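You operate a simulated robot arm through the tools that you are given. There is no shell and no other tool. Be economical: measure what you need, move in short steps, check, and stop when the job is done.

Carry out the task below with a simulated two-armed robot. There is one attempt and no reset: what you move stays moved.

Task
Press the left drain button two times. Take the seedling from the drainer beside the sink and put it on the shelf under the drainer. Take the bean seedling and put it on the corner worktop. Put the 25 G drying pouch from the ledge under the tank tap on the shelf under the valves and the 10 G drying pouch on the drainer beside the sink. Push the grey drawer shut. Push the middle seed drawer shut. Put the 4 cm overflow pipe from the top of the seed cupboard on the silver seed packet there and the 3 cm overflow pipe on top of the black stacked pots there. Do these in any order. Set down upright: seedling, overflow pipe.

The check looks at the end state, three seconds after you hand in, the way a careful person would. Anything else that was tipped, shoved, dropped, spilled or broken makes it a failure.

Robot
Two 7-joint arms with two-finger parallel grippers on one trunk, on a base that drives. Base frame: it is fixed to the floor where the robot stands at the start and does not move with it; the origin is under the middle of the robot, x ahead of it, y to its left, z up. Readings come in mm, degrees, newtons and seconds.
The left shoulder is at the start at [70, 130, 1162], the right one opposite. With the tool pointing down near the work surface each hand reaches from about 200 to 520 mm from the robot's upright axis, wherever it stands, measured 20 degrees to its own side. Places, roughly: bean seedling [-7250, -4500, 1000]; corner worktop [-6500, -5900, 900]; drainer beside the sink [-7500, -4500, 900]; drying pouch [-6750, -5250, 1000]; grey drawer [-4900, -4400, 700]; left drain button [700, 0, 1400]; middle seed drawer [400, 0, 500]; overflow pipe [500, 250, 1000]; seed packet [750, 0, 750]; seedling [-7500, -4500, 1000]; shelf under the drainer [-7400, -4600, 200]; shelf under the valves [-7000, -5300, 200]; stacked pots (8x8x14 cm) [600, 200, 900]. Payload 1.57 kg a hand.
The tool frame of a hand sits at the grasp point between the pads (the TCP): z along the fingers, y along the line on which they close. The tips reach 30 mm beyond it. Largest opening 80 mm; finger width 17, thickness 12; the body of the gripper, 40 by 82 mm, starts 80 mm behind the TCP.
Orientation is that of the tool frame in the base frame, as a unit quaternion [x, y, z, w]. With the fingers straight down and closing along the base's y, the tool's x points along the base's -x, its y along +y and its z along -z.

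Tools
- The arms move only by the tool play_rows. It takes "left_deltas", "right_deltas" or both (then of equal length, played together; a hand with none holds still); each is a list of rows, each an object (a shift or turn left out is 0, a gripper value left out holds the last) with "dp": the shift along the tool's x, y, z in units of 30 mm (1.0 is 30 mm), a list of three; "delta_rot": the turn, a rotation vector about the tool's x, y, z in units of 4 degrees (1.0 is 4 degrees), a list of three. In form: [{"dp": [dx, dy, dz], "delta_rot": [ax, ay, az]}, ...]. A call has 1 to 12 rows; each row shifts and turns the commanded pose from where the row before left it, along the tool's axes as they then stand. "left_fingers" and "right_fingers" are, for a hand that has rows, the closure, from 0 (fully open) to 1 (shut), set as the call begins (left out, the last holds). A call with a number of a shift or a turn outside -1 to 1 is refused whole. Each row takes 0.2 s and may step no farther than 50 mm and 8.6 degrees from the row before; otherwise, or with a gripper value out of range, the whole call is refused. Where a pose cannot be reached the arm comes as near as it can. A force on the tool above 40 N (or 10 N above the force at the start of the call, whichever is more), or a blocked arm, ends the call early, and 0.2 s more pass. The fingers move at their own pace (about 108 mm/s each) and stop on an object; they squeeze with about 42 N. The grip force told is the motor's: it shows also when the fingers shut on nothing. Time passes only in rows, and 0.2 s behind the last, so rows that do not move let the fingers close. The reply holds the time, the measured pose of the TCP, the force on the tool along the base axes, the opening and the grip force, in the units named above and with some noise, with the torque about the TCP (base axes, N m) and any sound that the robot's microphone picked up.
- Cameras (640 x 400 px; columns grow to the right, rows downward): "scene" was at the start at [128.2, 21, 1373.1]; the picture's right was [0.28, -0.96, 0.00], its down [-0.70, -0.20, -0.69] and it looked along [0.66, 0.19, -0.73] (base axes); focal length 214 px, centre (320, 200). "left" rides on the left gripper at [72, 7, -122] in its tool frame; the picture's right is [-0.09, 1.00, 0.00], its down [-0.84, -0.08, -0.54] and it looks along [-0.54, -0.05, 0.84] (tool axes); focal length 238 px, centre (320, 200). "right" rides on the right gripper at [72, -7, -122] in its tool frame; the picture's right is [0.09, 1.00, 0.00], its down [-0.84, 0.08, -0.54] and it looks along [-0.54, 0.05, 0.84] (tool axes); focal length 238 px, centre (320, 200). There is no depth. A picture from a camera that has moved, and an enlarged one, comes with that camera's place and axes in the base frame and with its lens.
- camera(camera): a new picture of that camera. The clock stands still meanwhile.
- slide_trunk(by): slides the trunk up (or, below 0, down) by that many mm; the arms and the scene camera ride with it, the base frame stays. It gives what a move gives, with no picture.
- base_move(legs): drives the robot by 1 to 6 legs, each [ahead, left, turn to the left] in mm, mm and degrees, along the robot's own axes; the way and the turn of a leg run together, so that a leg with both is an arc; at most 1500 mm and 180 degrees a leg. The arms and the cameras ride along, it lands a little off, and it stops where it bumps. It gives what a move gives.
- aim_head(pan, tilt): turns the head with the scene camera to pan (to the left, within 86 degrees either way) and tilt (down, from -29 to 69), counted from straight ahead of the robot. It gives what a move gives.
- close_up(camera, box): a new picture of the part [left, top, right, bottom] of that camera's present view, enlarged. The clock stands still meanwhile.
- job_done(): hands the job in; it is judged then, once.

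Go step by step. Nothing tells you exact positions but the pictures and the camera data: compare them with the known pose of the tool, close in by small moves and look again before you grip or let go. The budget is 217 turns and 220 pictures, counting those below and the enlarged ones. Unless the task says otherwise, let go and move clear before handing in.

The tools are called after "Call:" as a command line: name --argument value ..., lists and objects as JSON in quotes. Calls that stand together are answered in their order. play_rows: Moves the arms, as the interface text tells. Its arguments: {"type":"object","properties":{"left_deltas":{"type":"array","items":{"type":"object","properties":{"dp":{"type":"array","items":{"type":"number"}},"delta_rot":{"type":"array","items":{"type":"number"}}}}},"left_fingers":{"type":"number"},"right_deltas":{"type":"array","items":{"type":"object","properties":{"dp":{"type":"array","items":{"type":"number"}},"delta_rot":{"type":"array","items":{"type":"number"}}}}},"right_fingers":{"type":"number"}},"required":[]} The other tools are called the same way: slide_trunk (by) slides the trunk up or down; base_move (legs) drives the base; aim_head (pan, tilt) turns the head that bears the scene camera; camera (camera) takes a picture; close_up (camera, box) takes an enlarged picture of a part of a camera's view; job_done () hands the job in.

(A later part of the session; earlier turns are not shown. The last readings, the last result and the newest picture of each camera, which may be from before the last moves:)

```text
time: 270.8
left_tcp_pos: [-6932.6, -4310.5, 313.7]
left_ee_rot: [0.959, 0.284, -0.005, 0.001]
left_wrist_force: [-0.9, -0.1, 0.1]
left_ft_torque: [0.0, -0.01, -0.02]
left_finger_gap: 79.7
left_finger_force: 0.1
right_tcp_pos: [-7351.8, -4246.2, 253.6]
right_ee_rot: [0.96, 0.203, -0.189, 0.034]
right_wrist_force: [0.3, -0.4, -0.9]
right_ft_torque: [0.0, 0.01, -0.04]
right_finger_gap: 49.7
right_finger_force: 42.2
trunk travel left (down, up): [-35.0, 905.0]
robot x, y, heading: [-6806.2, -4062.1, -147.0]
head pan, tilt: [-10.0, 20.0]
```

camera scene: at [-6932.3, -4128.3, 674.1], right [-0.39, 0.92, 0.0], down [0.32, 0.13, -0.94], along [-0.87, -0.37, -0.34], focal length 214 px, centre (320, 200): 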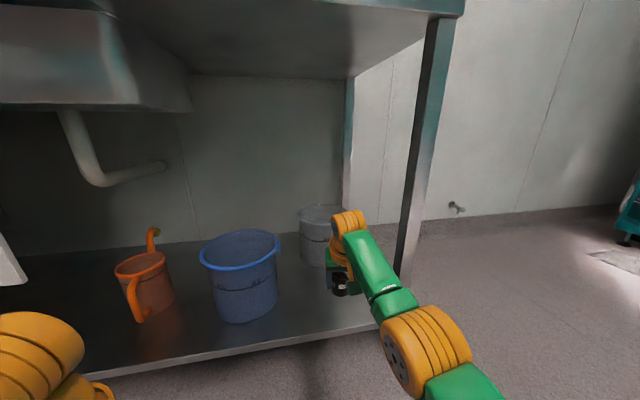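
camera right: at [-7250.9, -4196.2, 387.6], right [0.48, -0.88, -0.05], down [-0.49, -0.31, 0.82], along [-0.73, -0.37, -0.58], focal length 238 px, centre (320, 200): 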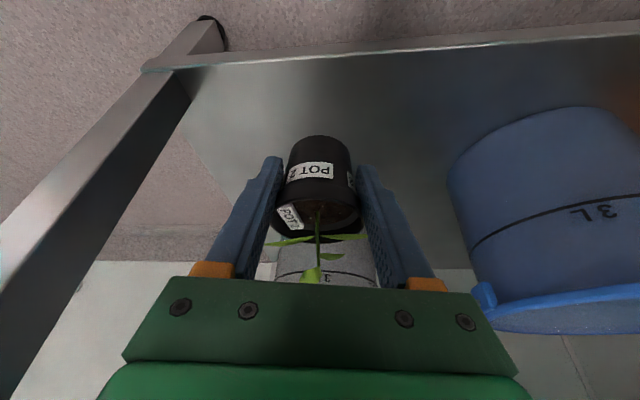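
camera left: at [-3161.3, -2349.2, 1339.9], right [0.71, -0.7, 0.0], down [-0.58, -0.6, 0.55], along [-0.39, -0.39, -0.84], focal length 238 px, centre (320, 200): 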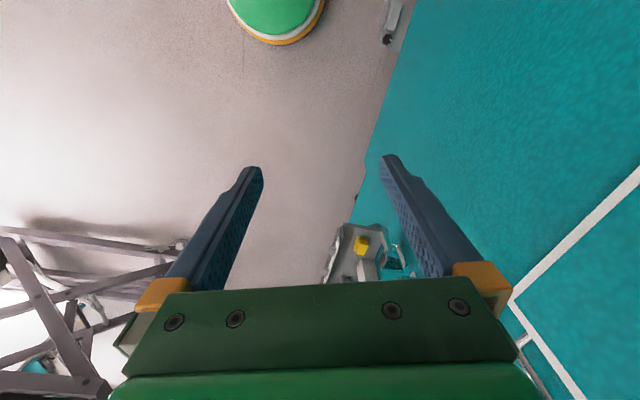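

Call:
play_rows --right_deltas '[{"dp": [0.038, 0, 0.093]}, {"dp": [0.038, 0, 0.093]}, {"dp": [0.038, 0, 0.093]}, {}]'

Call:
close_up --camera "right" --box '[220, 60, 420, 260]'

Call:
close_up --camera "scene" --box '[310, 240, 390, 310]'

```text
time: 271.8
left_tcp_pos: [-6932.3, -4311.1, 313.4]
left_ee_rot: [0.959, 0.284, -0.004, 0.001]
left_wrist_force: [0.9, 0.1, -0.6]
left_ft_torque: [0.0, 0.0, -0.04]
left_finger_gap: 79.9
left_finger_force: 0.0
right_tcp_pos: [-7353.3, -4246.2, 244.2]
right_ee_rot: [0.961, 0.201, -0.189, 0.033]
right_wrist_force: [0.3, 0.5, -0.6]
right_ft_torque: [-0.01, -0.03, 0.01]
right_finger_gap: 49.7
right_finger_force: 42.0
trunk travel left (down, up): [-35.0, 905.0]
robot x, y, heading: [-6804.7, -4061.6, -147.1]
head pan, tilt: [-10.0, 20.0]
```

```text
2.00 times, centred on (320, 160) of right
camera zoom: at [-7251.3, -4195.6, 329.8], right [0.48, -0.88, -0.05], down [-0.49, -0.31, 0.82], along [-0.73, -0.37, -0.58], focal length 477 px, centre (320, 280)
```

zoom: 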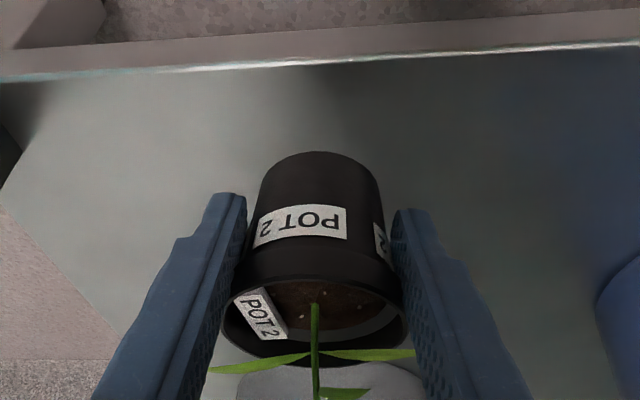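

```text
5.71 times, centred on (350, 275) of scene
camera zoom: at [-6932.4, -4128.3, 649.1], right [-0.39, 0.92, 0.0], down [0.32, 0.13, -0.94], along [-0.87, -0.37, -0.34], focal length 1226 px, centre (149, -229)
```

zoom: 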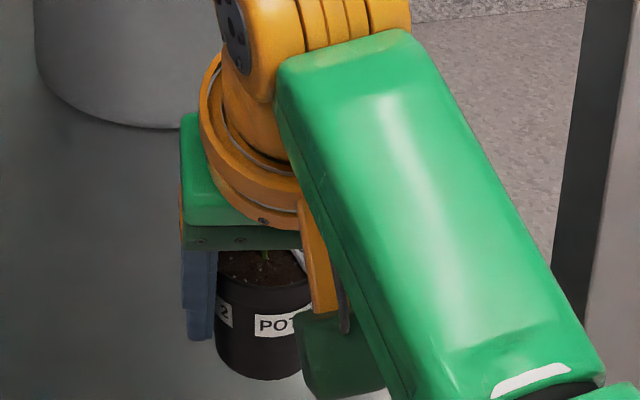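

Call:
play_rows --right_deltas '[{"dp": [0.038, 0, 0.093]}, {"dp": [0.038, 0, 0.093]}, {"dp": [0.038, 0, 0.093]}, {"dp": [0.038, 0, 0.093]}, {}]'

Call:
play_rows --right_deltas '[{"dp": [0.038, 0, 0.093]}, {"dp": [0.038, 0, 0.093]}, {"dp": [0.038, 0, 0.093]}, {}]'

```text
time: 273.0
left_tcp_pos: [-6931.7, -4309.7, 314.5]
left_ee_rot: [0.959, 0.284, -0.004, 0.002]
left_wrist_force: [0.9, -1.1, 0.3]
left_ft_torque: [-0.02, 0.03, 0.01]
left_finger_gap: 80.0
left_finger_force: 0.1
right_tcp_pos: [-7352.6, -4245.5, 233.4]
right_ee_rot: [0.96, 0.202, -0.189, 0.033]
right_wrist_force: [-0.5, 0.1, 0.2]
right_ft_torque: [0.03, 0.01, 0.01]
right_finger_gap: 49.3
right_finger_force: 41.7
trunk travel left (down, up): [-35.0, 905.0]
robot x, y, heading: [-6808.1, -4067.8, -146.9]
head pan, tilt: [-10.0, 20.0]
```

```text
time: 274.0
left_tcp_pos: [-6932.7, -4309.7, 314.6]
left_ee_rot: [0.959, 0.284, -0.003, 0.001]
left_wrist_force: [0.3, 0.5, -0.5]
left_ft_torque: [0.02, 0.01, 0.01]
left_finger_gap: 80.3
left_finger_force: 0.1
right_tcp_pos: [-7352.3, -4246.0, 223.8]
right_ee_rot: [0.961, 0.201, -0.189, 0.033]
right_wrist_force: [-0.8, -0.2, -0.7]
right_ft_torque: [0.04, -0.05, -0.03]
right_finger_gap: 49.7
right_finger_force: 41.7
trunk travel left (down, up): [-35.0, 905.0]
robot x, y, heading: [-6801.9, -4064.5, -147.2]
head pan, tilt: [-10.0, 20.0]
```

Call:
play_rows --right_deltas '[{"dp": [0.038, 0, 0.093]}, {"dp": [0.038, 0, 0.093]}, {}]'

Call:
play_rows --right_deltas '[{"dp": [0.038, 0, 0.093]}, {"dp": [0.038, 0, 0.093]}, {}]'

Call:
close_up --camera "scene" --box '[310, 240, 390, 310]'

```text
time: 274.8
left_tcp_pos: [-6933.1, -4309.6, 314.3]
left_ee_rot: [0.959, 0.284, -0.004, 0.001]
left_wrist_force: [-0.3, -0.2, -0.2]
left_ft_torque: [-0.01, -0.02, 0.02]
left_finger_gap: 80.3
left_finger_force: 0.2
right_tcp_pos: [-7353.1, -4247.7, 217.2]
right_ee_rot: [0.96, 0.202, -0.189, 0.033]
right_wrist_force: [-0.5, 0.3, -0.8]
right_ft_torque: [-0.01, -0.02, -0.01]
right_finger_gap: 49.6
right_finger_force: 41.5
trunk travel left (down, up): [-35.0, 905.0]
robot x, y, heading: [-6803.9, -4065.3, -147.3]
head pan, tilt: [-10.0, 20.0]
```

```text
time: 275.6
left_tcp_pos: [-6932.5, -4311.2, 314.3]
left_ee_rot: [0.959, 0.284, -0.004, 0.0]
left_wrist_force: [0.7, -0.3, -0.4]
left_ft_torque: [0.01, 0.01, 0.0]
left_finger_gap: 79.8
left_finger_force: 0.1
right_tcp_pos: [-7353.4, -4246.3, 211.2]
right_ee_rot: [0.96, 0.201, -0.189, 0.033]
right_wrist_force: [-0.3, -0.5, -1.8]
right_ft_torque: [-0.04, -0.02, 0.0]
right_finger_gap: 49.4
right_finger_force: 41.8
trunk travel left (down, up): [-35.0, 905.0]
robot x, y, heading: [-6805.6, -4062.0, -146.9]
head pan, tilt: [-10.0, 20.0]
```

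```text
5.71 times, centred on (350, 275) of scene
camera zoom: at [-6932.4, -4128.3, 649.1], right [-0.39, 0.92, 0.0], down [0.32, 0.13, -0.94], along [-0.87, -0.37, -0.34], focal length 1226 px, centre (149, -229)
```

zoom: 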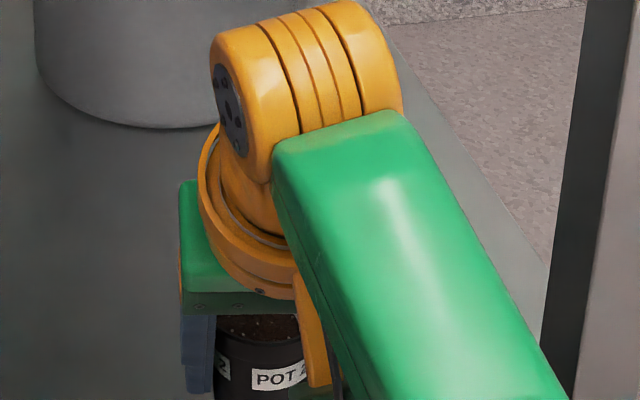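

Call:
play_rows --right_deltas '[{"dp": [0.038, 0, 0.093]}, {"dp": [0.038, 0, 0.093]}, {"dp": [0.038, 0, 0.093]}, {}]'

Call:
play_rows --right_deltas '[{"dp": [0.038, 0, 0.093]}, {"dp": [0.038, 0, 0.093]}, {}]'

Call:
camera --camera "right"

```text
time: 276.6
left_tcp_pos: [-6933.0, -4310.6, 313.7]
left_ee_rot: [0.959, 0.283, -0.004, 0.001]
left_wrist_force: [0.5, 0.5, 0.6]
left_ft_torque: [0.0, -0.01, -0.02]
left_finger_gap: 79.9
left_finger_force: 0.0
right_tcp_pos: [-7352.6, -4246.0, 202.4]
right_ee_rot: [0.961, 0.201, -0.189, 0.033]
right_wrist_force: [-0.3, -0.5, -0.8]
right_ft_torque: [0.03, -0.01, -0.01]
right_finger_gap: 49.6
right_finger_force: 42.2
trunk travel left (down, up): [-35.0, 905.0]
robot x, y, heading: [-6805.2, -4063.0, -147.1]
head pan, tilt: [-10.0, 20.0]
```

```text
time: 277.4
left_tcp_pos: [-6930.4, -4310.4, 314.4]
left_ee_rot: [0.959, 0.284, -0.005, 0.002]
left_wrist_force: [0.0, 0.0, -0.3]
left_ft_torque: [0.0, 0.03, -0.04]
left_finger_gap: 80.1
left_finger_force: 0.1
right_tcp_pos: [-7353.5, -4245.9, 198.6]
right_ee_rot: [0.96, 0.203, -0.192, 0.034]
right_wrist_force: [-0.5, -0.4, 7.7]
right_ft_torque: [-0.24, 0.32, 0.03]
right_finger_gap: 49.5
right_finger_force: 42.1
trunk travel left (down, up): [-35.0, 905.0]
robot x, y, heading: [-6804.0, -4065.7, -147.0]
head pan, tilt: [-10.0, 20.0]
```

```text
84 pictures are left
camera right: at [-7252.3, -4195.8, 283.3], right [0.48, -0.88, -0.05], down [-0.48, -0.31, 0.82], along [-0.73, -0.37, -0.57], focal length 238 px, centre (320, 200)
```

right: 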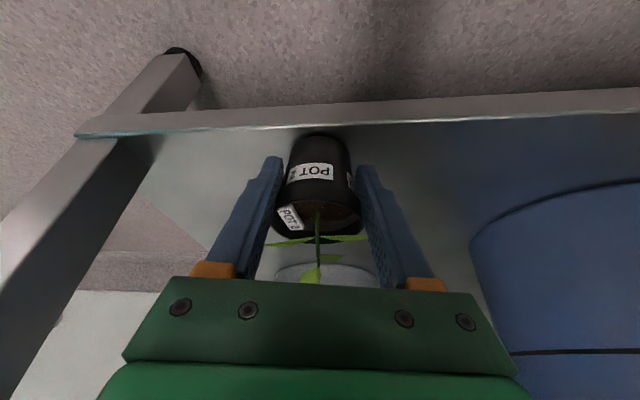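

Touchdown on the shelf, but the pot is only ~16 mm from the shelf's front edge. I'll lift slightly, go 35 mm further in, and set it down.

Call:
play_rows --right_deltas '[{"dp": [-0.076, 0, -0.186]}, {"dp": [-0.076, 0, -0.186]}, {}]'

Call:
base_move --legs '[[37, 0, 0]]'

Call:
camera --camera "right"

Call:
camera --camera "scene"

```text
time: 278.2
left_tcp_pos: [-6932.4, -4311.3, 314.6]
left_ee_rot: [0.959, 0.284, -0.005, 0.001]
left_wrist_force: [0.2, -0.3, -0.6]
left_ft_torque: [-0.01, 0.0, 0.0]
left_finger_gap: 80.4
left_finger_force: 0.1
right_tcp_pos: [-7353.9, -4246.2, 208.8]
right_ee_rot: [0.96, 0.202, -0.189, 0.033]
right_wrist_force: [0.6, 0.0, -0.7]
right_ft_torque: [0.02, -0.04, 0.01]
right_finger_gap: 47.7
right_finger_force: 42.0
trunk travel left (down, up): [-35.0, 905.0]
robot x, y, heading: [-6805.2, -4062.6, -147.3]
head pan, tilt: [-10.0, 20.0]
```

```text
time: 279.1
left_tcp_pos: [-6964.0, -4331.0, 315.1]
left_ee_rot: [0.959, 0.283, -0.004, 0.001]
left_wrist_force: [-0.6, 0.0, -0.3]
left_ft_torque: [-0.01, -0.01, -0.01]
left_finger_gap: 80.1
left_finger_force: 0.2
right_tcp_pos: [-7384.7, -4265.4, 208.5]
right_ee_rot: [0.96, 0.202, -0.189, 0.033]
right_wrist_force: [-0.6, 0.5, -0.8]
right_ft_torque: [0.02, 0.01, 0.0]
right_finger_gap: 47.8
right_finger_force: 42.0
trunk travel left (down, up): [-35.0, 905.0]
robot x, y, heading: [-6837.3, -4082.3, -147.0]
head pan, tilt: [-10.0, 20.0]
```

```text
83 pictures are left
camera right: at [-7283.6, -4215.8, 294.0], right [0.48, -0.88, -0.05], down [-0.49, -0.31, 0.82], along [-0.73, -0.37, -0.58], focal length 238 px, centre (320, 200)
```

right: 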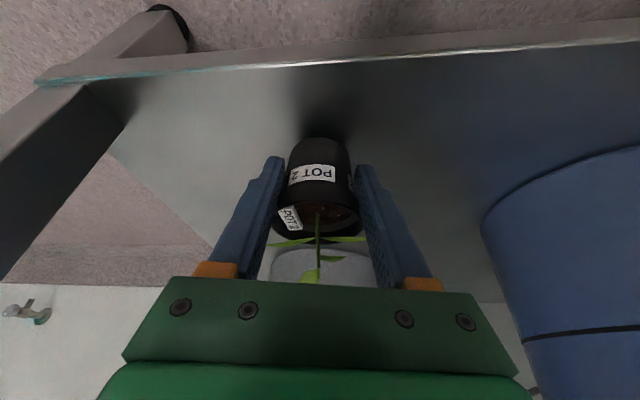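

```text
82 pictures are left
camera scene: at [-6963.3, -4148.4, 649.1], right [-0.39, 0.92, 0.0], down [0.32, 0.13, -0.94], along [-0.87, -0.37, -0.34], focal length 214 px, centre (320, 200)
```

scene: 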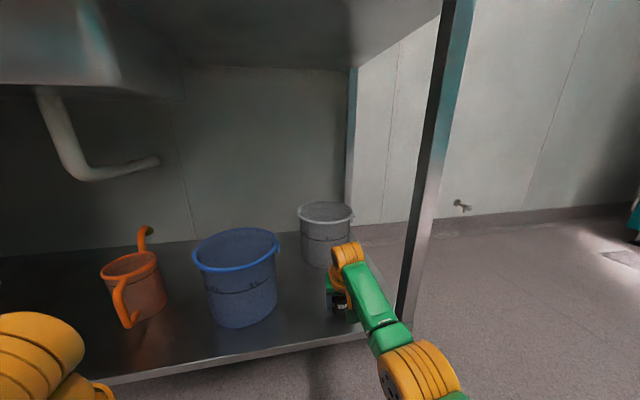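

Call:
play_rows --right_deltas '[{"dp": [0.038, 0, 0.093]}, {"dp": [0.038, 0, 0.093]}, {"dp": [0.019, 0, 0.046]}, {}]'

Call:
play_rows --right_deltas '[{"dp": [0.025, 0, 0.062]}, {}]'

```text
time: 280.1
left_tcp_pos: [-6963.9, -4330.2, 313.4]
left_ee_rot: [0.959, 0.284, -0.004, 0.001]
left_wrist_force: [-0.2, 0.6, -0.9]
left_ft_torque: [0.01, -0.01, 0.01]
left_finger_gap: 80.2
left_finger_force: 0.1
right_tcp_pos: [-7384.4, -4266.3, 199.5]
right_ee_rot: [0.961, 0.202, -0.189, 0.033]
right_wrist_force: [0.6, 1.2, -1.8]
right_ft_torque: [-0.02, -0.01, 0.01]
right_finger_gap: 47.6
right_finger_force: 42.3
trunk travel left (down, up): [-35.0, 905.0]
robot x, y, heading: [-6838.3, -4081.0, -146.8]
head pan, tilt: [-10.0, 20.0]
```

```text
time: 280.7
left_tcp_pos: [-6963.1, -4330.7, 314.3]
left_ee_rot: [0.959, 0.284, -0.005, 0.001]
left_wrist_force: [1.1, -0.4, -0.1]
left_ft_torque: [-0.01, 0.03, 0.01]
left_finger_gap: 80.0
left_finger_force: 0.0
right_tcp_pos: [-7384.9, -4267.2, 199.8]
right_ee_rot: [0.961, 0.202, -0.188, 0.034]
right_wrist_force: [-0.6, 0.2, -1.8]
right_ft_torque: [0.0, 0.0, -0.01]
right_finger_gap: 47.7
right_finger_force: 42.0
trunk travel left (down, up): [-35.0, 905.0]
robot x, y, heading: [-6837.4, -4082.2, -147.1]
head pan, tilt: [-10.0, 20.0]
```

Call:
play_rows --right_deltas '[{"dp": [0.025, 0, 0.062]}, {"dp": [0.025, 0, 0.062]}, {}]'

Call:
play_rows --right_deltas '[{"dp": [0.025, 0, 0.062]}, {}]'

```text
time: 281.5
left_tcp_pos: [-6962.4, -4330.5, 316.1]
left_ee_rot: [0.959, 0.284, -0.006, 0.001]
left_wrist_force: [-0.2, -0.8, -0.1]
left_ft_torque: [-0.01, 0.0, 0.01]
left_finger_gap: 80.2
left_finger_force: 0.0
right_tcp_pos: [-7384.7, -4267.8, 199.5]
right_ee_rot: [0.96, 0.202, -0.192, 0.035]
right_wrist_force: [1.2, -0.3, 13.1]
right_ft_torque: [-0.39, 0.38, 0.02]
right_finger_gap: 47.7
right_finger_force: 42.2
trunk travel left (down, up): [-35.0, 905.0]
robot x, y, heading: [-6835.4, -4083.6, -147.1]
head pan, tilt: [-10.0, 20.0]
```

```text
time: 282.1
left_tcp_pos: [-6960.9, -4330.0, 314.1]
left_ee_rot: [0.959, 0.284, -0.007, 0.001]
left_wrist_force: [-0.1, -0.3, 0.3]
left_ft_torque: [0.01, 0.02, 0.0]
left_finger_gap: 80.1
left_finger_force: 0.0
right_tcp_pos: [-7384.9, -4266.4, 198.9]
right_ee_rot: [0.96, 0.202, -0.193, 0.034]
right_wrist_force: [3.1, 1.4, 20.0]
right_ft_torque: [-0.48, 0.53, 0.09]
right_finger_gap: 47.1
right_finger_force: 42.3
trunk travel left (down, up): [-35.0, 905.0]
robot x, y, heading: [-6837.7, -4082.9, -147.2]
head pan, tilt: [-10.0, 20.0]
```

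On the shelf. I'll ease up a couple of mm and open.

Call:
play_rows --right_deltas '[{"dp": [-0.038, 0, -0.093]}, {}]'

Call:
play_rows --right_deltas '[{}, {}, {}, {}]' --right_fingers 0

Call:
camera --camera "right"

```text
time: 282.7
left_tcp_pos: [-6962.3, -4330.9, 314.9]
left_ee_rot: [0.959, 0.284, -0.006, 0.001]
left_wrist_force: [0.8, -0.2, 0.4]
left_ft_torque: [0.01, -0.02, 0.01]
left_finger_gap: 79.9
left_finger_force: 0.1
right_tcp_pos: [-7384.0, -4266.8, 199.3]
right_ee_rot: [0.96, 0.203, -0.19, 0.034]
right_wrist_force: [-0.8, -4.1, 9.9]
right_ft_torque: [-0.47, 0.47, 0.1]
right_finger_gap: 47.1
right_finger_force: 42.1
trunk travel left (down, up): [-35.0, 905.0]
robot x, y, heading: [-6841.8, -4088.0, -147.0]
head pan, tilt: [-10.0, 20.0]
```

```text
time: 283.7
left_tcp_pos: [-6962.7, -4330.2, 313.0]
left_ee_rot: [0.959, 0.285, -0.004, 0.001]
left_wrist_force: [-0.8, -0.4, 0.2]
left_ft_torque: [0.01, -0.03, 0.01]
left_finger_gap: 80.0
left_finger_force: 0.0
right_tcp_pos: [-7385.1, -4265.6, 196.6]
right_ee_rot: [0.96, 0.202, -0.189, 0.033]
right_wrist_force: [-0.3, -0.3, 0.0]
right_ft_torque: [0.03, -0.03, 0.02]
right_finger_gap: 80.2
right_finger_force: 0.1
trunk travel left (down, up): [-35.0, 905.0]
robot x, y, heading: [-6841.7, -4082.1, -147.0]
head pan, tilt: [-10.0, 20.0]
```

```text
81 pictures are left
camera right: at [-7283.5, -4215.6, 281.8], right [0.48, -0.88, -0.05], down [-0.49, -0.31, 0.82], along [-0.73, -0.37, -0.58], focal length 238 px, centre (320, 200)
```

right: 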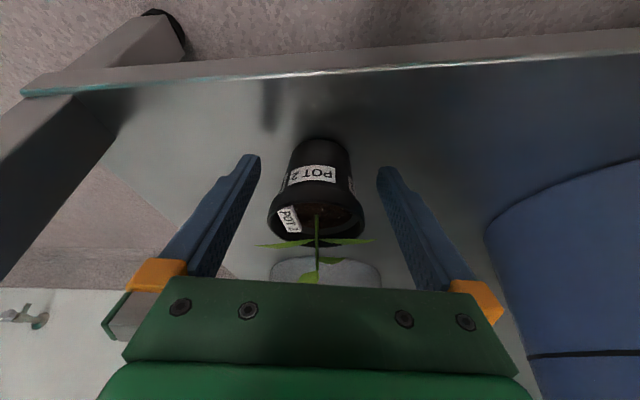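

The pot stands on its own. Retracting along the tool axis, then backing out.

Call:
play_rows --right_deltas '[{"dp": [0, 0, -1]}, {"dp": [0, 0, -1]}, {"dp": [0, 0, -1]}, {"dp": [0, 0, -1]}]'

Call:
base_move --legs '[[-450, 0, 0]]'

Call:
camera --camera "scene"

Call:
slide_trunk --by 400

Call:
slide_trunk --by 350

```text
time: 284.7
left_tcp_pos: [-6962.7, -4330.8, 314.4]
left_ee_rot: [0.959, 0.284, -0.004, 0.001]
left_wrist_force: [-0.3, -0.5, 0.1]
left_ft_torque: [0.0, 0.0, 0.01]
left_finger_gap: 80.2
left_finger_force: 0.0
right_tcp_pos: [-7342.3, -4251.8, 306.7]
right_ee_rot: [0.96, 0.202, -0.189, 0.033]
right_wrist_force: [0.2, -0.6, -0.2]
right_ft_torque: [-0.02, 0.01, -0.04]
right_finger_gap: 79.7
right_finger_force: 0.0
trunk travel left (down, up): [-35.0, 905.0]
robot x, y, heading: [-6838.1, -4086.3, -147.1]
head pan, tilt: [-10.0, 20.0]
```

```text
time: 287.4
left_tcp_pos: [-6589.1, -4088.6, 315.7]
left_ee_rot: [0.959, 0.285, -0.004, 0.001]
left_wrist_force: [0.5, 0.0, 0.2]
left_ft_torque: [0.04, 0.0, 0.0]
left_finger_gap: 79.8
left_finger_force: 0.0
right_tcp_pos: [-6968.8, -4008.5, 307.9]
right_ee_rot: [0.96, 0.202, -0.189, 0.032]
right_wrist_force: [-0.8, 0.5, 0.2]
right_ft_torque: [-0.03, 0.0, 0.0]
right_finger_gap: 80.1
right_finger_force: 0.0
trunk travel left (down, up): [-35.0, 905.0]
robot x, y, heading: [-6464.6, -3840.7, -146.8]
head pan, tilt: [-10.0, 20.0]
```

```text
80 pictures are left
camera scene: at [-6589.0, -3905.7, 649.2], right [-0.39, 0.92, 0.0], down [0.31, 0.13, -0.94], along [-0.86, -0.37, -0.34], focal length 214 px, centre (320, 200)
```

scene: 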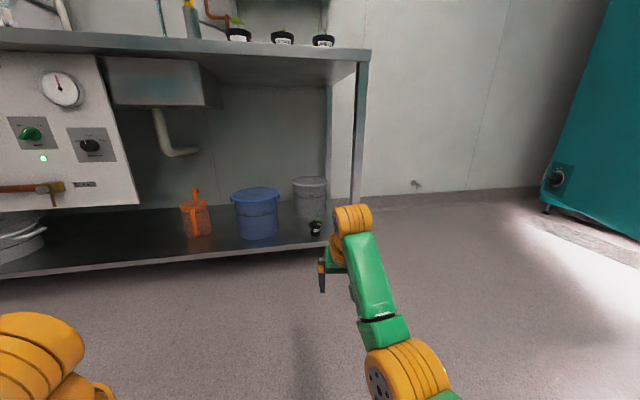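

```text
time: 291.2
left_tcp_pos: [-6588.8, -4087.5, 713.1]
left_ee_rot: [0.959, 0.284, -0.004, 0.002]
left_wrist_force: [0.9, -0.3, 0.2]
left_ft_torque: [-0.01, 0.02, 0.01]
left_finger_gap: 80.1
left_finger_force: 0.0
right_tcp_pos: [-6967.6, -4008.7, 707.1]
right_ee_rot: [0.96, 0.203, -0.19, 0.033]
right_wrist_force: [-0.3, 0.5, -0.6]
right_ft_torque: [-0.04, -0.01, -0.01]
right_finger_gap: 80.1
right_finger_force: 0.1
trunk travel left (down, up): [-435.0, 505.0]
robot x, y, heading: [-6461.7, -3838.8, -147.4]
head pan, tilt: [-10.0, 20.0]
```

```text
time: 294.6
left_tcp_pos: [-6589.1, -4088.0, 1063.5]
left_ee_rot: [0.958, 0.285, -0.005, 0.001]
left_wrist_force: [0.5, -0.2, 0.1]
left_ft_torque: [0.04, -0.01, 0.01]
left_finger_gap: 80.1
left_finger_force: 0.1
right_tcp_pos: [-6967.3, -4008.2, 1058.5]
right_ee_rot: [0.96, 0.202, -0.19, 0.033]
right_wrist_force: [-0.3, 0.3, -0.2]
right_ft_torque: [-0.01, -0.03, -0.01]
right_finger_gap: 80.0
right_finger_force: 0.0
trunk travel left (down, up): [-785.0, 155.0]
robot x, y, heading: [-6464.7, -3839.1, -147.2]
head pan, tilt: [-10.0, 20.0]
```

POT 2 is upright on the shelf. Next is the bean pot with the left hand: its body is wide, so I'll grasp it from the side with the hand pitched 45°. Preparing the hand, then driving in.

Call:
play_rows --left_deltas '[{"dp": [-1, 0, 0]}, {"dp": [-1, 0, 0]}, {"dp": [-1, 0, 0]}, {"dp": [-1, 0, 0]}]'

Call:
play_rows --left_deltas '[{"delta_rot": [0, -1, 0]}, {"delta_rot": [0, -1, 0]}, {"delta_rot": [0, -1, 0]}, {"delta_rot": [0, -1, 0]}, {"delta_rot": [0, -1, 0]}, {"delta_rot": [0, -1, 0]}, {"delta_rot": [0, -1, 0]}, {"delta_rot": [0, -1, 0]}, {"delta_rot": [0, -1, 0]}, {"delta_rot": [0, -1, 0]}, {"delta_rot": [0, -1, 0]}, {"delta_rot": [0, -0.25, 0]}]'

Call:
base_move --legs '[[670, 0, 0]]'

Call:
camera --camera "left"

Call:
aim_head --pan 10 --tilt 50

Call:
camera --camera "scene"

```text
time: 295.6
left_tcp_pos: [-6690.4, -4156.0, 1064.6]
left_ee_rot: [0.958, 0.286, -0.005, 0.001]
left_wrist_force: [-0.2, 0.6, -0.6]
left_ft_torque: [0.04, -0.01, -0.01]
left_finger_gap: 79.8
left_finger_force: 0.1
right_tcp_pos: [-6968.4, -4009.8, 1056.3]
right_ee_rot: [0.96, 0.204, -0.189, 0.033]
right_wrist_force: [0.2, -0.4, -0.3]
right_ft_torque: [0.0, -0.01, 0.05]
right_finger_gap: 79.9
right_finger_force: 0.0
trunk travel left (down, up): [-785.0, 155.0]
robot x, y, heading: [-6460.7, -3840.4, -147.1]
head pan, tilt: [-10.0, 20.0]
```

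```text
time: 298.2
left_tcp_pos: [-6700.9, -4156.7, 1069.8]
left_ee_rot: [0.884, 0.263, -0.37, 0.11]
left_wrist_force: [-0.1, -0.4, -0.8]
left_ft_torque: [0.02, 0.0, -0.01]
left_finger_gap: 80.1
left_finger_force: 0.0
left hand out of reach, approached as far as the arm can: row 11, 12
right_tcp_pos: [-6968.5, -4009.5, 1056.3]
right_ee_rot: [0.96, 0.202, -0.189, 0.033]
right_wrist_force: [-0.4, 0.1, 0.8]
right_ft_torque: [-0.02, 0.02, 0.01]
right_finger_gap: 80.1
right_finger_force: 0.0
trunk travel left (down, up): [-785.0, 155.0]
robot x, y, heading: [-6461.6, -3841.7, -147.2]
head pan, tilt: [-10.0, 20.0]
```

```text
time: 302.0
left_tcp_pos: [-7275.1, -4517.5, 1070.2]
left_ee_rot: [0.886, 0.257, -0.371, 0.108]
left_wrist_force: [-0.6, -0.9, 0.3]
left_ft_torque: [-0.03, -0.03, 0.01]
left_finger_gap: 79.9
left_finger_force: 0.0
right_tcp_pos: [-7539.2, -4366.5, 1057.5]
right_ee_rot: [0.961, 0.196, -0.19, 0.032]
right_wrist_force: [-0.2, -1.0, 1.1]
right_ft_torque: [0.01, 0.01, -0.02]
right_finger_gap: 80.3
right_finger_force: 0.1
trunk travel left (down, up): [-785.0, 155.0]
robot x, y, heading: [-7034.3, -4204.7, -147.9]
head pan, tilt: [-10.0, 20.0]
```

```text
79 pictures are left
camera left: at [-7154.1, -4449.7, 1106.0], right [0.48, -0.88, 0.07], down [-0.21, -0.04, 0.98], along [-0.85, -0.48, -0.2], focal length 238 px, centre (320, 200)
```

left: 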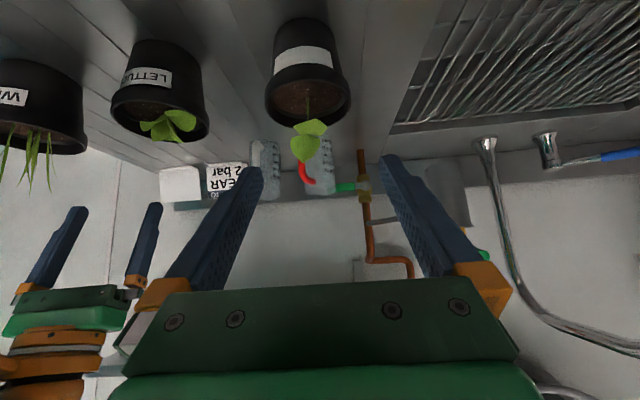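

```text
time: 302.9
left_tcp_pos: [-7274.7, -4518.6, 1070.3]
left_ee_rot: [0.886, 0.256, -0.371, 0.107]
left_wrist_force: [0.6, 0.0, -0.3]
left_ft_torque: [-0.01, -0.01, -0.02]
left_finger_gap: 80.0
left_finger_force: 0.0
right_tcp_pos: [-7540.9, -4367.9, 1057.2]
right_ee_rot: [0.962, 0.196, -0.19, 0.032]
right_wrist_force: [-0.1, -0.7, -1.1]
right_ft_torque: [0.03, 0.02, 0.01]
right_finger_gap: 80.0
right_finger_force: 0.0
trunk travel left (down, up): [-785.0, 155.0]
robot x, y, heading: [-7033.6, -4207.1, -147.5]
head pan, tilt: [10.0, 50.0]
```

```text
78 pictures are left
camera scene: at [-7131.1, -4285.8, 1353.6], right [-0.67, 0.74, 0.0], down [0.57, 0.51, -0.64], along [-0.48, -0.43, -0.77], focal length 214 px, centre (320, 200)
```

scene: 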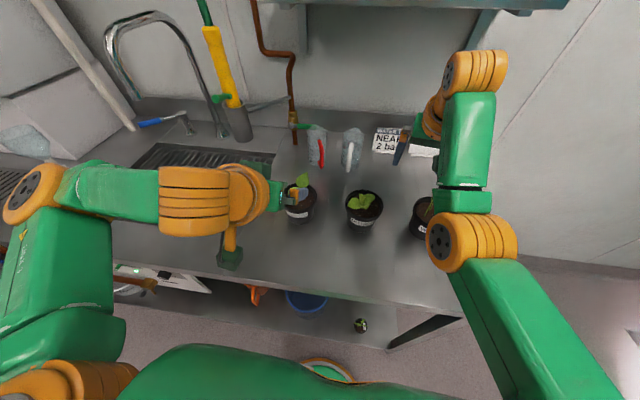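

Bean pot is at about (−7347, −4552). I'll align sideways, then slide in along the 45° axis.

Call:
play_rows --left_deltas '[{"dp": [0.8, -0.11, 0]}, {"dp": [0.8, -0.11, 0]}, {"dp": [0.8, -0.11, 0]}, {"dp": [0, 0, 1]}, {"dp": [0, 0, 1]}, {"dp": [0, 0, 0.8]}]'

Call:
camera --camera "left"

```text
time: 304.3
left_tcp_pos: [-7342.7, -4520.7, 976.0]
left_ee_rot: [0.886, 0.258, -0.371, 0.108]
left_wrist_force: [-1.1, -0.2, 0.7]
left_ft_torque: [0.04, 0.0, 0.01]
left_finger_gap: 80.0
left_finger_force: 0.1
left hand out of reach, approached as far as the arm can: row 1, 2, 3
right_tcp_pos: [-7540.9, -4366.4, 1058.1]
right_ee_rot: [0.962, 0.196, -0.189, 0.031]
right_wrist_force: [0.4, 1.0, 0.6]
right_ft_torque: [-0.02, -0.02, 0.0]
right_finger_gap: 80.0
right_finger_force: 0.2
trunk travel left (down, up): [-785.0, 155.0]
robot x, y, heading: [-7032.2, -4207.3, -147.8]
head pan, tilt: [10.0, 50.0]
```

```text
77 pictures are left
camera left: at [-7222.6, -4452.6, 1011.5], right [0.48, -0.88, 0.07], down [-0.21, -0.04, 0.98], along [-0.85, -0.48, -0.21], focal length 238 px, centre (320, 200)
```

left: 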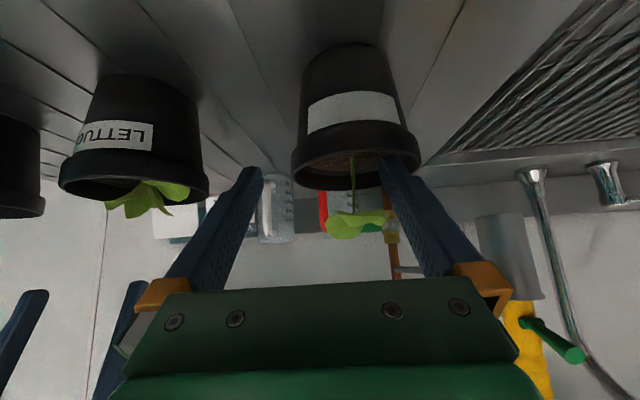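

The arm is folded too tightly this close and drifted. I'll retreat up, then move the base back 120 mm for a better arm posture.

Call:
play_rows --left_deltas '[{"dp": [0, 0, -1]}, {"dp": [0, 0, -1]}, {"dp": [0, 0, -1]}]'

Call:
base_move --legs '[[-130, 0, 0]]'

Call:
camera --camera "left"

```text
time: 305.1
left_tcp_pos: [-7289.6, -4487.2, 1039.3]
left_ee_rot: [0.886, 0.257, -0.37, 0.108]
left_wrist_force: [-0.2, 0.7, -0.1]
left_ft_torque: [0.0, 0.02, -0.02]
left_finger_gap: 80.0
left_finger_force: 0.0
right_tcp_pos: [-7540.1, -4368.3, 1058.4]
right_ee_rot: [0.961, 0.196, -0.19, 0.033]
right_wrist_force: [0.1, -1.2, -0.2]
right_ft_torque: [0.01, -0.01, -0.01]
right_finger_gap: 79.6
right_finger_force: 0.0
trunk travel left (down, up): [-785.0, 155.0]
robot x, y, heading: [-7037.0, -4205.8, -147.8]
head pan, tilt: [10.0, 50.0]
```

```text
time: 306.4
left_tcp_pos: [-7182.2, -4417.9, 1037.7]
left_ee_rot: [0.887, 0.256, -0.369, 0.107]
left_wrist_force: [-0.3, -0.1, 0.0]
left_ft_torque: [-0.01, -0.02, -0.01]
left_finger_gap: 80.1
left_finger_force: 0.0
right_tcp_pos: [-7433.1, -4298.1, 1055.9]
right_ee_rot: [0.962, 0.194, -0.188, 0.031]
right_wrist_force: [-0.3, -0.5, 0.3]
right_ft_torque: [0.02, 0.01, -0.01]
right_finger_gap: 80.2
right_finger_force: 0.1
trunk travel left (down, up): [-785.0, 155.0]
robot x, y, heading: [-6921.8, -4137.7, -148.0]
head pan, tilt: [10.0, 50.0]
```

```text
76 pictures are left
camera left: at [-7063.1, -4350.6, 1074.2], right [0.48, -0.88, 0.07], down [-0.21, -0.04, 0.98], along [-0.85, -0.48, -0.21], focal length 238 px, centre (320, 200)
```

left: 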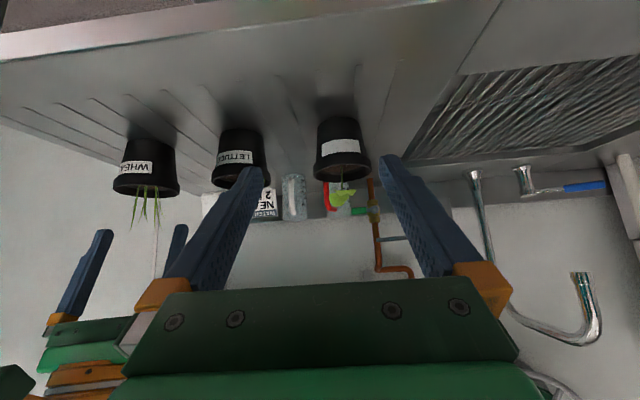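

Call:
play_rows --left_deltas '[{"dp": [-0.317, 0.173, 0.82]}, {"dp": [-0.317, 0.173, 0.82]}, {"dp": [-0.317, 0.173, 0.82]}, {"dp": [-0.317, 0.173, 0.82]}, {"dp": [-0.317, 0.173, 0.82]}]'

Call:
camera --camera "left"

```text
time: 307.6
left_tcp_pos: [-7271.4, -4506.8, 986.1]
left_ee_rot: [0.887, 0.256, -0.369, 0.108]
left_wrist_force: [-0.7, 0.7, -0.3]
left_ft_torque: [0.02, 0.02, 0.02]
left_finger_gap: 79.8
left_finger_force: 0.0
right_tcp_pos: [-7432.2, -4296.6, 1057.0]
right_ee_rot: [0.962, 0.195, -0.189, 0.032]
right_wrist_force: [1.1, -0.3, 0.1]
right_ft_torque: [0.03, 0.02, 0.0]
right_finger_gap: 80.0
right_finger_force: 0.0
trunk travel left (down, up): [-785.0, 155.0]
robot x, y, heading: [-6921.2, -4138.2, -148.0]
head pan, tilt: [10.0, 50.0]
```

```text
75 pictures are left
camera left: at [-7151.2, -4438.0, 1021.2], right [0.48, -0.88, 0.07], down [-0.21, -0.04, 0.98], along [-0.85, -0.48, -0.21], focal length 238 px, centre (320, 200)
```

left: 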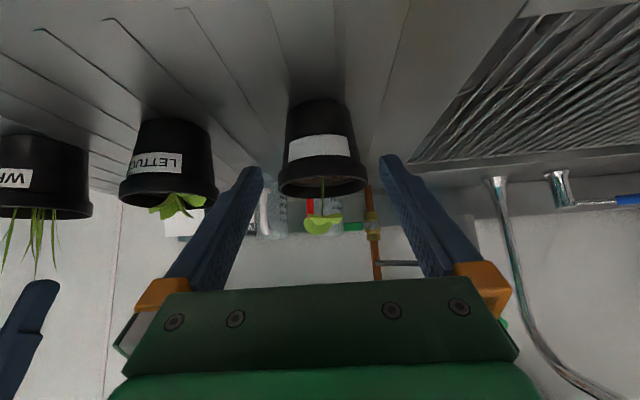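

Call:
play_rows --left_deltas '[{"dp": [0.18, 0, 0.9]}, {"dp": [0, 0, 0.9]}, {"dp": [0, 0, 0.9]}]'

Call:
camera --camera "left"

Call:
close_up --camera "scene" --box '[200, 80, 400, 230]'

```text
time: 308.4
left_tcp_pos: [-7316.3, -4534.2, 924.6]
left_ee_rot: [0.887, 0.255, -0.37, 0.108]
left_wrist_force: [0.5, -1.1, 0.4]
left_ft_torque: [0.0, 0.0, 0.05]
left_finger_gap: 80.0
left_finger_force: 0.0
right_tcp_pos: [-7431.9, -4296.5, 1057.2]
right_ee_rot: [0.962, 0.193, -0.189, 0.031]
right_wrist_force: [0.1, -0.2, 0.2]
right_ft_torque: [-0.02, -0.01, 0.02]
right_finger_gap: 79.8
right_finger_force: 0.0
trunk travel left (down, up): [-785.0, 155.0]
robot x, y, heading: [-6923.5, -4133.9, -147.9]
head pan, tilt: [10.0, 50.0]
```

```text
74 pictures are left
camera left: at [-7196.5, -4465.0, 960.5], right [0.47, -0.88, 0.07], down [-0.21, -0.04, 0.98], along [-0.85, -0.48, -0.21], focal length 238 px, centre (320, 200)
```

left: 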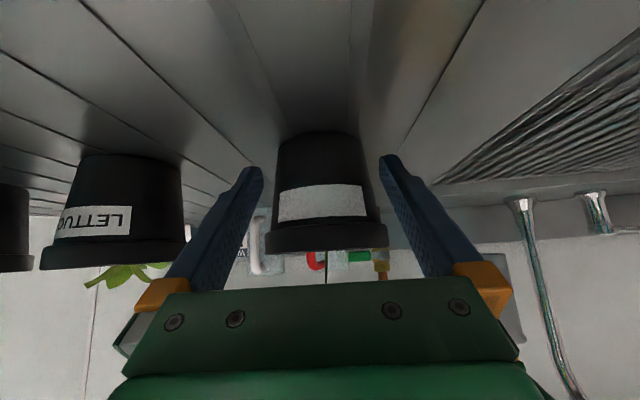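

```text
2.67 times, centred on (300, 155) of scene
camera zoom: at [-7022.3, -4216.7, 1353.5], right [-0.67, 0.74, 0.0], down [0.57, 0.51, -0.64], along [-0.48, -0.43, -0.77], focal length 572 px, centre (373, 320)
```

zoom: 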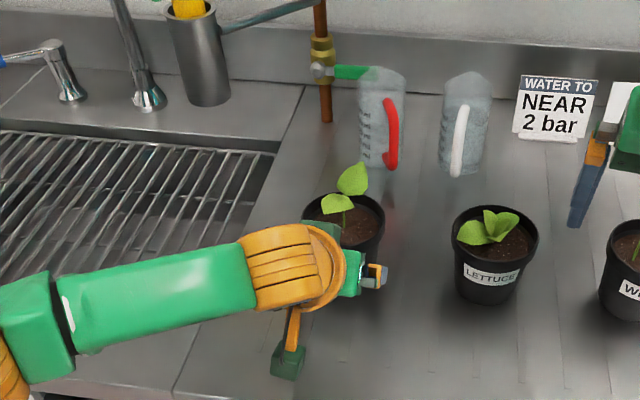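

The pot body fits between the fingers and is centred. Sliding in the last 40 mm.

Call:
play_rows --left_deltas '[{"dp": [0, 0, 0.4]}, {"dp": [0, 0, 0.4]}, {"dp": [0, 0, 0.3]}]'

Call:
camera --camera "left"

```text
time: 309.2
left_tcp_pos: [-7333.1, -4542.9, 907.6]
left_ee_rot: [0.885, 0.255, -0.375, 0.107]
left_wrist_force: [3.7, 1.1, 15.7]
left_ft_torque: [-0.01, 0.18, 0.29]
left_finger_gap: 80.3
left_finger_force: 0.0
right_tcp_pos: [-7426.4, -4294.8, 1059.7]
right_ee_rot: [0.961, 0.194, -0.193, 0.033]
right_wrist_force: [0.8, -0.8, 0.7]
right_ft_torque: [-0.01, 0.0, -0.01]
right_finger_gap: 80.1
right_finger_force: 0.1
trunk travel left (down, up): [-785.0, 155.0]
robot x, y, heading: [-6925.0, -4132.0, -147.7]
head pan, tilt: [10.0, 50.0]
```

```text
72 pictures are left
camera left: at [-7212.0, -4475.1, 941.5], right [0.48, -0.88, 0.07], down [-0.21, -0.04, 0.98], along [-0.86, -0.48, -0.2], focal length 238 px, centre (320, 200)
```

left: 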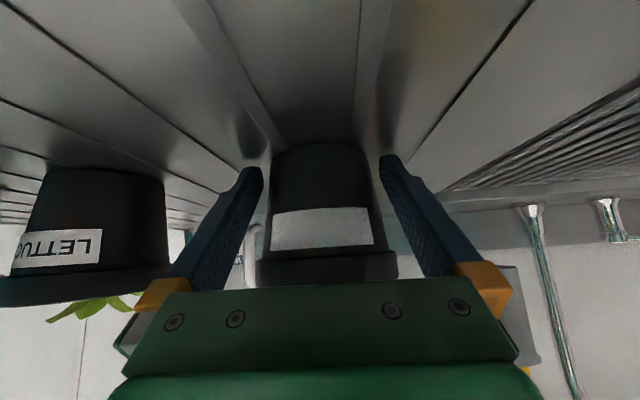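

Fingertips touch the drainer (surface ≈ 880). I'll raise 4 mm, go forward 10 mm, and close.

Call:
play_rows --left_deltas '[{"dp": [-0.12, 0, -0.12]}, {"dp": [-0.12, 0, 0.12]}, {"dp": [-0.12, 0, 0.12]}, {}]'

Call:
play_rows --left_deltas '[{}, {}, {}, {}]' --left_fingers 1

Call:
camera --camera "left"

```text
time: 310.2
left_tcp_pos: [-7343.1, -4551.4, 908.4]
left_ee_rot: [0.887, 0.255, -0.371, 0.107]
left_wrist_force: [0.0, -0.1, 0.6]
left_ft_torque: [0.02, -0.02, 0.01]
left_finger_gap: 79.7
left_finger_force: 0.0
right_tcp_pos: [-7430.2, -4296.1, 1056.8]
right_ee_rot: [0.962, 0.195, -0.189, 0.032]
right_wrist_force: [0.9, -0.4, -0.2]
right_ft_torque: [0.0, -0.03, 0.01]
right_finger_gap: 79.9
right_finger_force: 0.0
trunk travel left (down, up): [-785.0, 155.0]
robot x, y, heading: [-6920.5, -4137.5, -148.0]
head pan, tilt: [10.0, 50.0]
```

```text
time: 311.2
left_tcp_pos: [-7343.1, -4550.7, 908.1]
left_ee_rot: [0.886, 0.255, -0.371, 0.107]
left_wrist_force: [-0.3, 0.5, 0.6]
left_ft_torque: [0.06, 0.07, -0.02]
left_finger_gap: 73.1
left_finger_force: 42.0
right_tcp_pos: [-7431.2, -4297.6, 1057.4]
right_ee_rot: [0.962, 0.194, -0.19, 0.031]
right_wrist_force: [0.4, 0.5, 0.0]
right_ft_torque: [0.02, 0.01, 0.0]
right_finger_gap: 80.2
right_finger_force: 0.2
trunk travel left (down, up): [-785.0, 155.0]
robot x, y, heading: [-6922.5, -4138.5, -147.8]
head pan, tilt: [10.0, 50.0]
```

```text
71 pictures are left
camera left: at [-7222.9, -4482.9, 943.5], right [0.48, -0.88, 0.07], down [-0.21, -0.04, 0.98], along [-0.85, -0.48, -0.21], focal length 238 px, centre (320, 200)
```

left: 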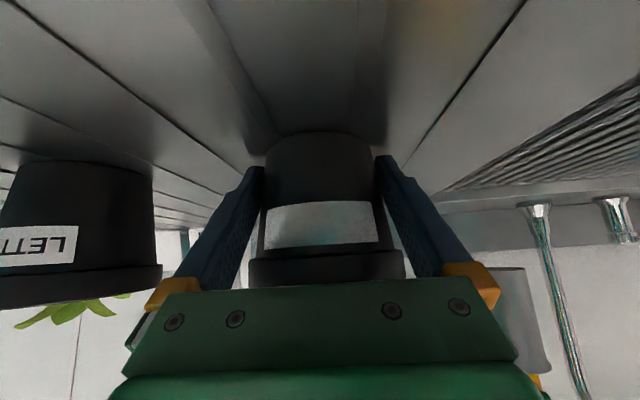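

Gripped at 73 mm. Lifting carefully.

Call:
play_rows --left_deltas '[{"dp": [-0.12, 0, -0.12]}, {"dp": [-0.24, 0, -0.24]}, {"dp": [-0.36, 0, -0.36]}, {"dp": [-0.5, 0, -0.5]}]'

Call:
camera --camera "left"

Call:
close_up --camera "scene" --box '[200, 60, 400, 220]'

```text
time: 312.2
left_tcp_pos: [-7343.7, -4550.6, 959.9]
left_ee_rot: [0.887, 0.255, -0.369, 0.107]
left_wrist_force: [-0.3, 0.0, -2.5]
left_ft_torque: [0.0, -0.04, 0.04]
left_finger_gap: 73.4
left_finger_force: 41.8
right_tcp_pos: [-7430.8, -4297.1, 1057.5]
right_ee_rot: [0.962, 0.195, -0.189, 0.031]
right_wrist_force: [-0.3, -0.4, 0.3]
right_ft_torque: [0.02, -0.03, -0.04]
right_finger_gap: 79.9
right_finger_force: 0.0
trunk travel left (down, up): [-785.0, 155.0]
robot x, y, heading: [-6922.7, -4139.7, -148.3]
head pan, tilt: [10.0, 50.0]
```

```text
70 pictures are left
camera left: at [-7224.0, -4482.3, 995.0], right [0.48, -0.88, 0.07], down [-0.21, -0.04, 0.98], along [-0.85, -0.48, -0.21], focal length 238 px, centre (320, 200)
```

left: 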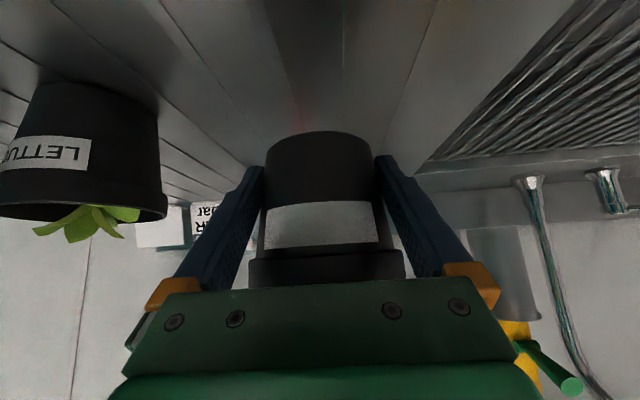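

```text
2.50 times, centred on (300, 140) of scene
camera zoom: at [-7022.2, -4217.0, 1353.5], right [-0.67, 0.74, 0.0], down [0.57, 0.51, -0.64], along [-0.48, -0.43, -0.77], focal length 536 px, centre (370, 350)
```

zoom: 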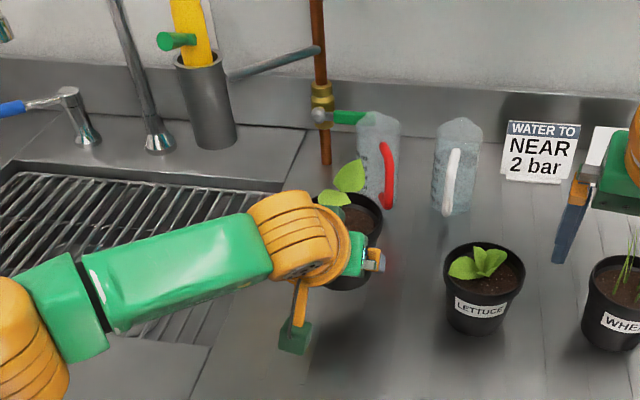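

The bean pot is held upright. I'll lift more, back away, and look toward the corner worktop on the left.

Call:
play_rows --left_deltas '[{"dp": [-0.7, 0, -0.7]}, {"dp": [-0.7, 0, -0.7]}, {"dp": [-0.7, 0, -0.7]}]'

Call:
base_move --legs '[[-350, 0, 0], [0, 700, 0]]'

Call:
aim_head --pan 35 --tilt 40

Call:
camera --camera "scene"

```text
time: 313.0
left_tcp_pos: [-7345.1, -4549.0, 1047.9]
left_ee_rot: [0.887, 0.255, -0.37, 0.106]
left_wrist_force: [0.5, -0.6, -2.9]
left_ft_torque: [0.03, -0.02, -0.02]
left_finger_gap: 73.5
left_finger_force: 42.2
right_tcp_pos: [-7432.4, -4298.0, 1057.8]
right_ee_rot: [0.962, 0.194, -0.189, 0.031]
right_wrist_force: [0.1, -0.8, 0.5]
right_ft_torque: [0.02, -0.01, -0.02]
right_finger_gap: 80.2
right_finger_force: 0.1
trunk travel left (down, up): [-785.0, 155.0]
robot x, y, heading: [-6923.1, -4140.6, -148.1]
head pan, tilt: [10.0, 50.0]
```

```text
time: 318.8
left_tcp_pos: [-6679.7, -4965.1, 1048.2]
left_ee_rot: [0.889, 0.249, -0.37, 0.104]
left_wrist_force: [-0.3, 0.9, -2.6]
left_ft_torque: [0.04, -0.02, -0.01]
left_finger_gap: 73.4
left_finger_force: 41.8
right_tcp_pos: [-6764.5, -4710.7, 1058.0]
right_ee_rot: [0.963, 0.189, -0.19, 0.03]
right_wrist_force: [0.3, -0.1, -0.2]
right_ft_torque: [0.0, 0.02, 0.04]
right_finger_gap: 80.2
right_finger_force: 0.0
trunk travel left (down, up): [-785.0, 155.0]
robot x, y, heading: [-6252.8, -4558.0, -148.8]
head pan, tilt: [10.0, 50.0]
```

```text
time: 319.7
left_tcp_pos: [-6679.8, -4965.0, 1047.3]
left_ee_rot: [0.889, 0.25, -0.37, 0.105]
left_wrist_force: [0.0, -0.5, -3.5]
left_ft_torque: [0.02, 0.0, 0.02]
left_finger_gap: 73.4
left_finger_force: 41.6
right_tcp_pos: [-6765.1, -4711.8, 1056.6]
right_ee_rot: [0.963, 0.189, -0.19, 0.031]
right_wrist_force: [0.5, -0.8, 0.0]
right_ft_torque: [0.02, 0.03, -0.01]
right_finger_gap: 80.0
right_finger_force: 0.0
trunk travel left (down, up): [-785.0, 155.0]
robot x, y, heading: [-6255.4, -4557.5, -148.6]
head pan, tilt: [35.0, 40.0]
```

```text
68 pictures are left
camera scene: at [-6330.1, -4663.7, 1367.6], right [-0.92, 0.4, 0.0], down [0.26, 0.59, -0.77], along [-0.31, -0.7, -0.64], focal length 214 px, centre (320, 200)
```

scene: 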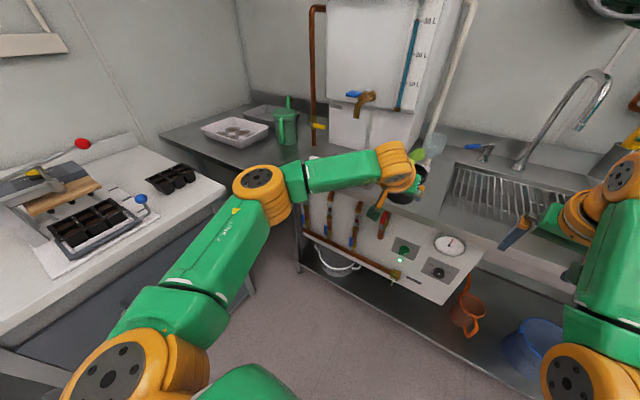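

Call:
close_up --camera "scene" --box '[130, 70, 370, 240]'

```text
2.35 times, centred on (250, 155) of scene
camera zoom: at [-6330.1, -4663.7, 1367.6], right [-0.92, 0.4, 0.0], down [0.26, 0.59, -0.77], along [-0.31, -0.7, -0.64], focal length 505 px, centre (485, 306)
```

zoom: 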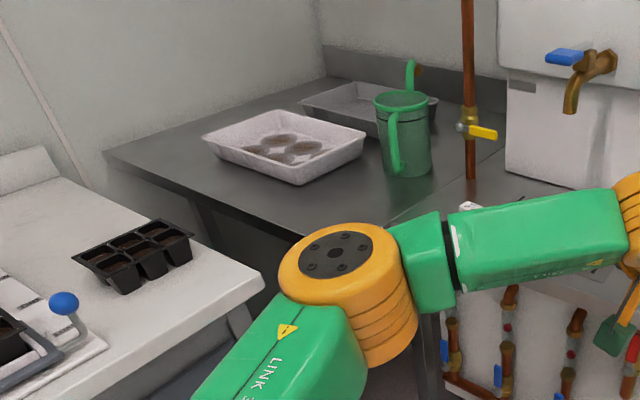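

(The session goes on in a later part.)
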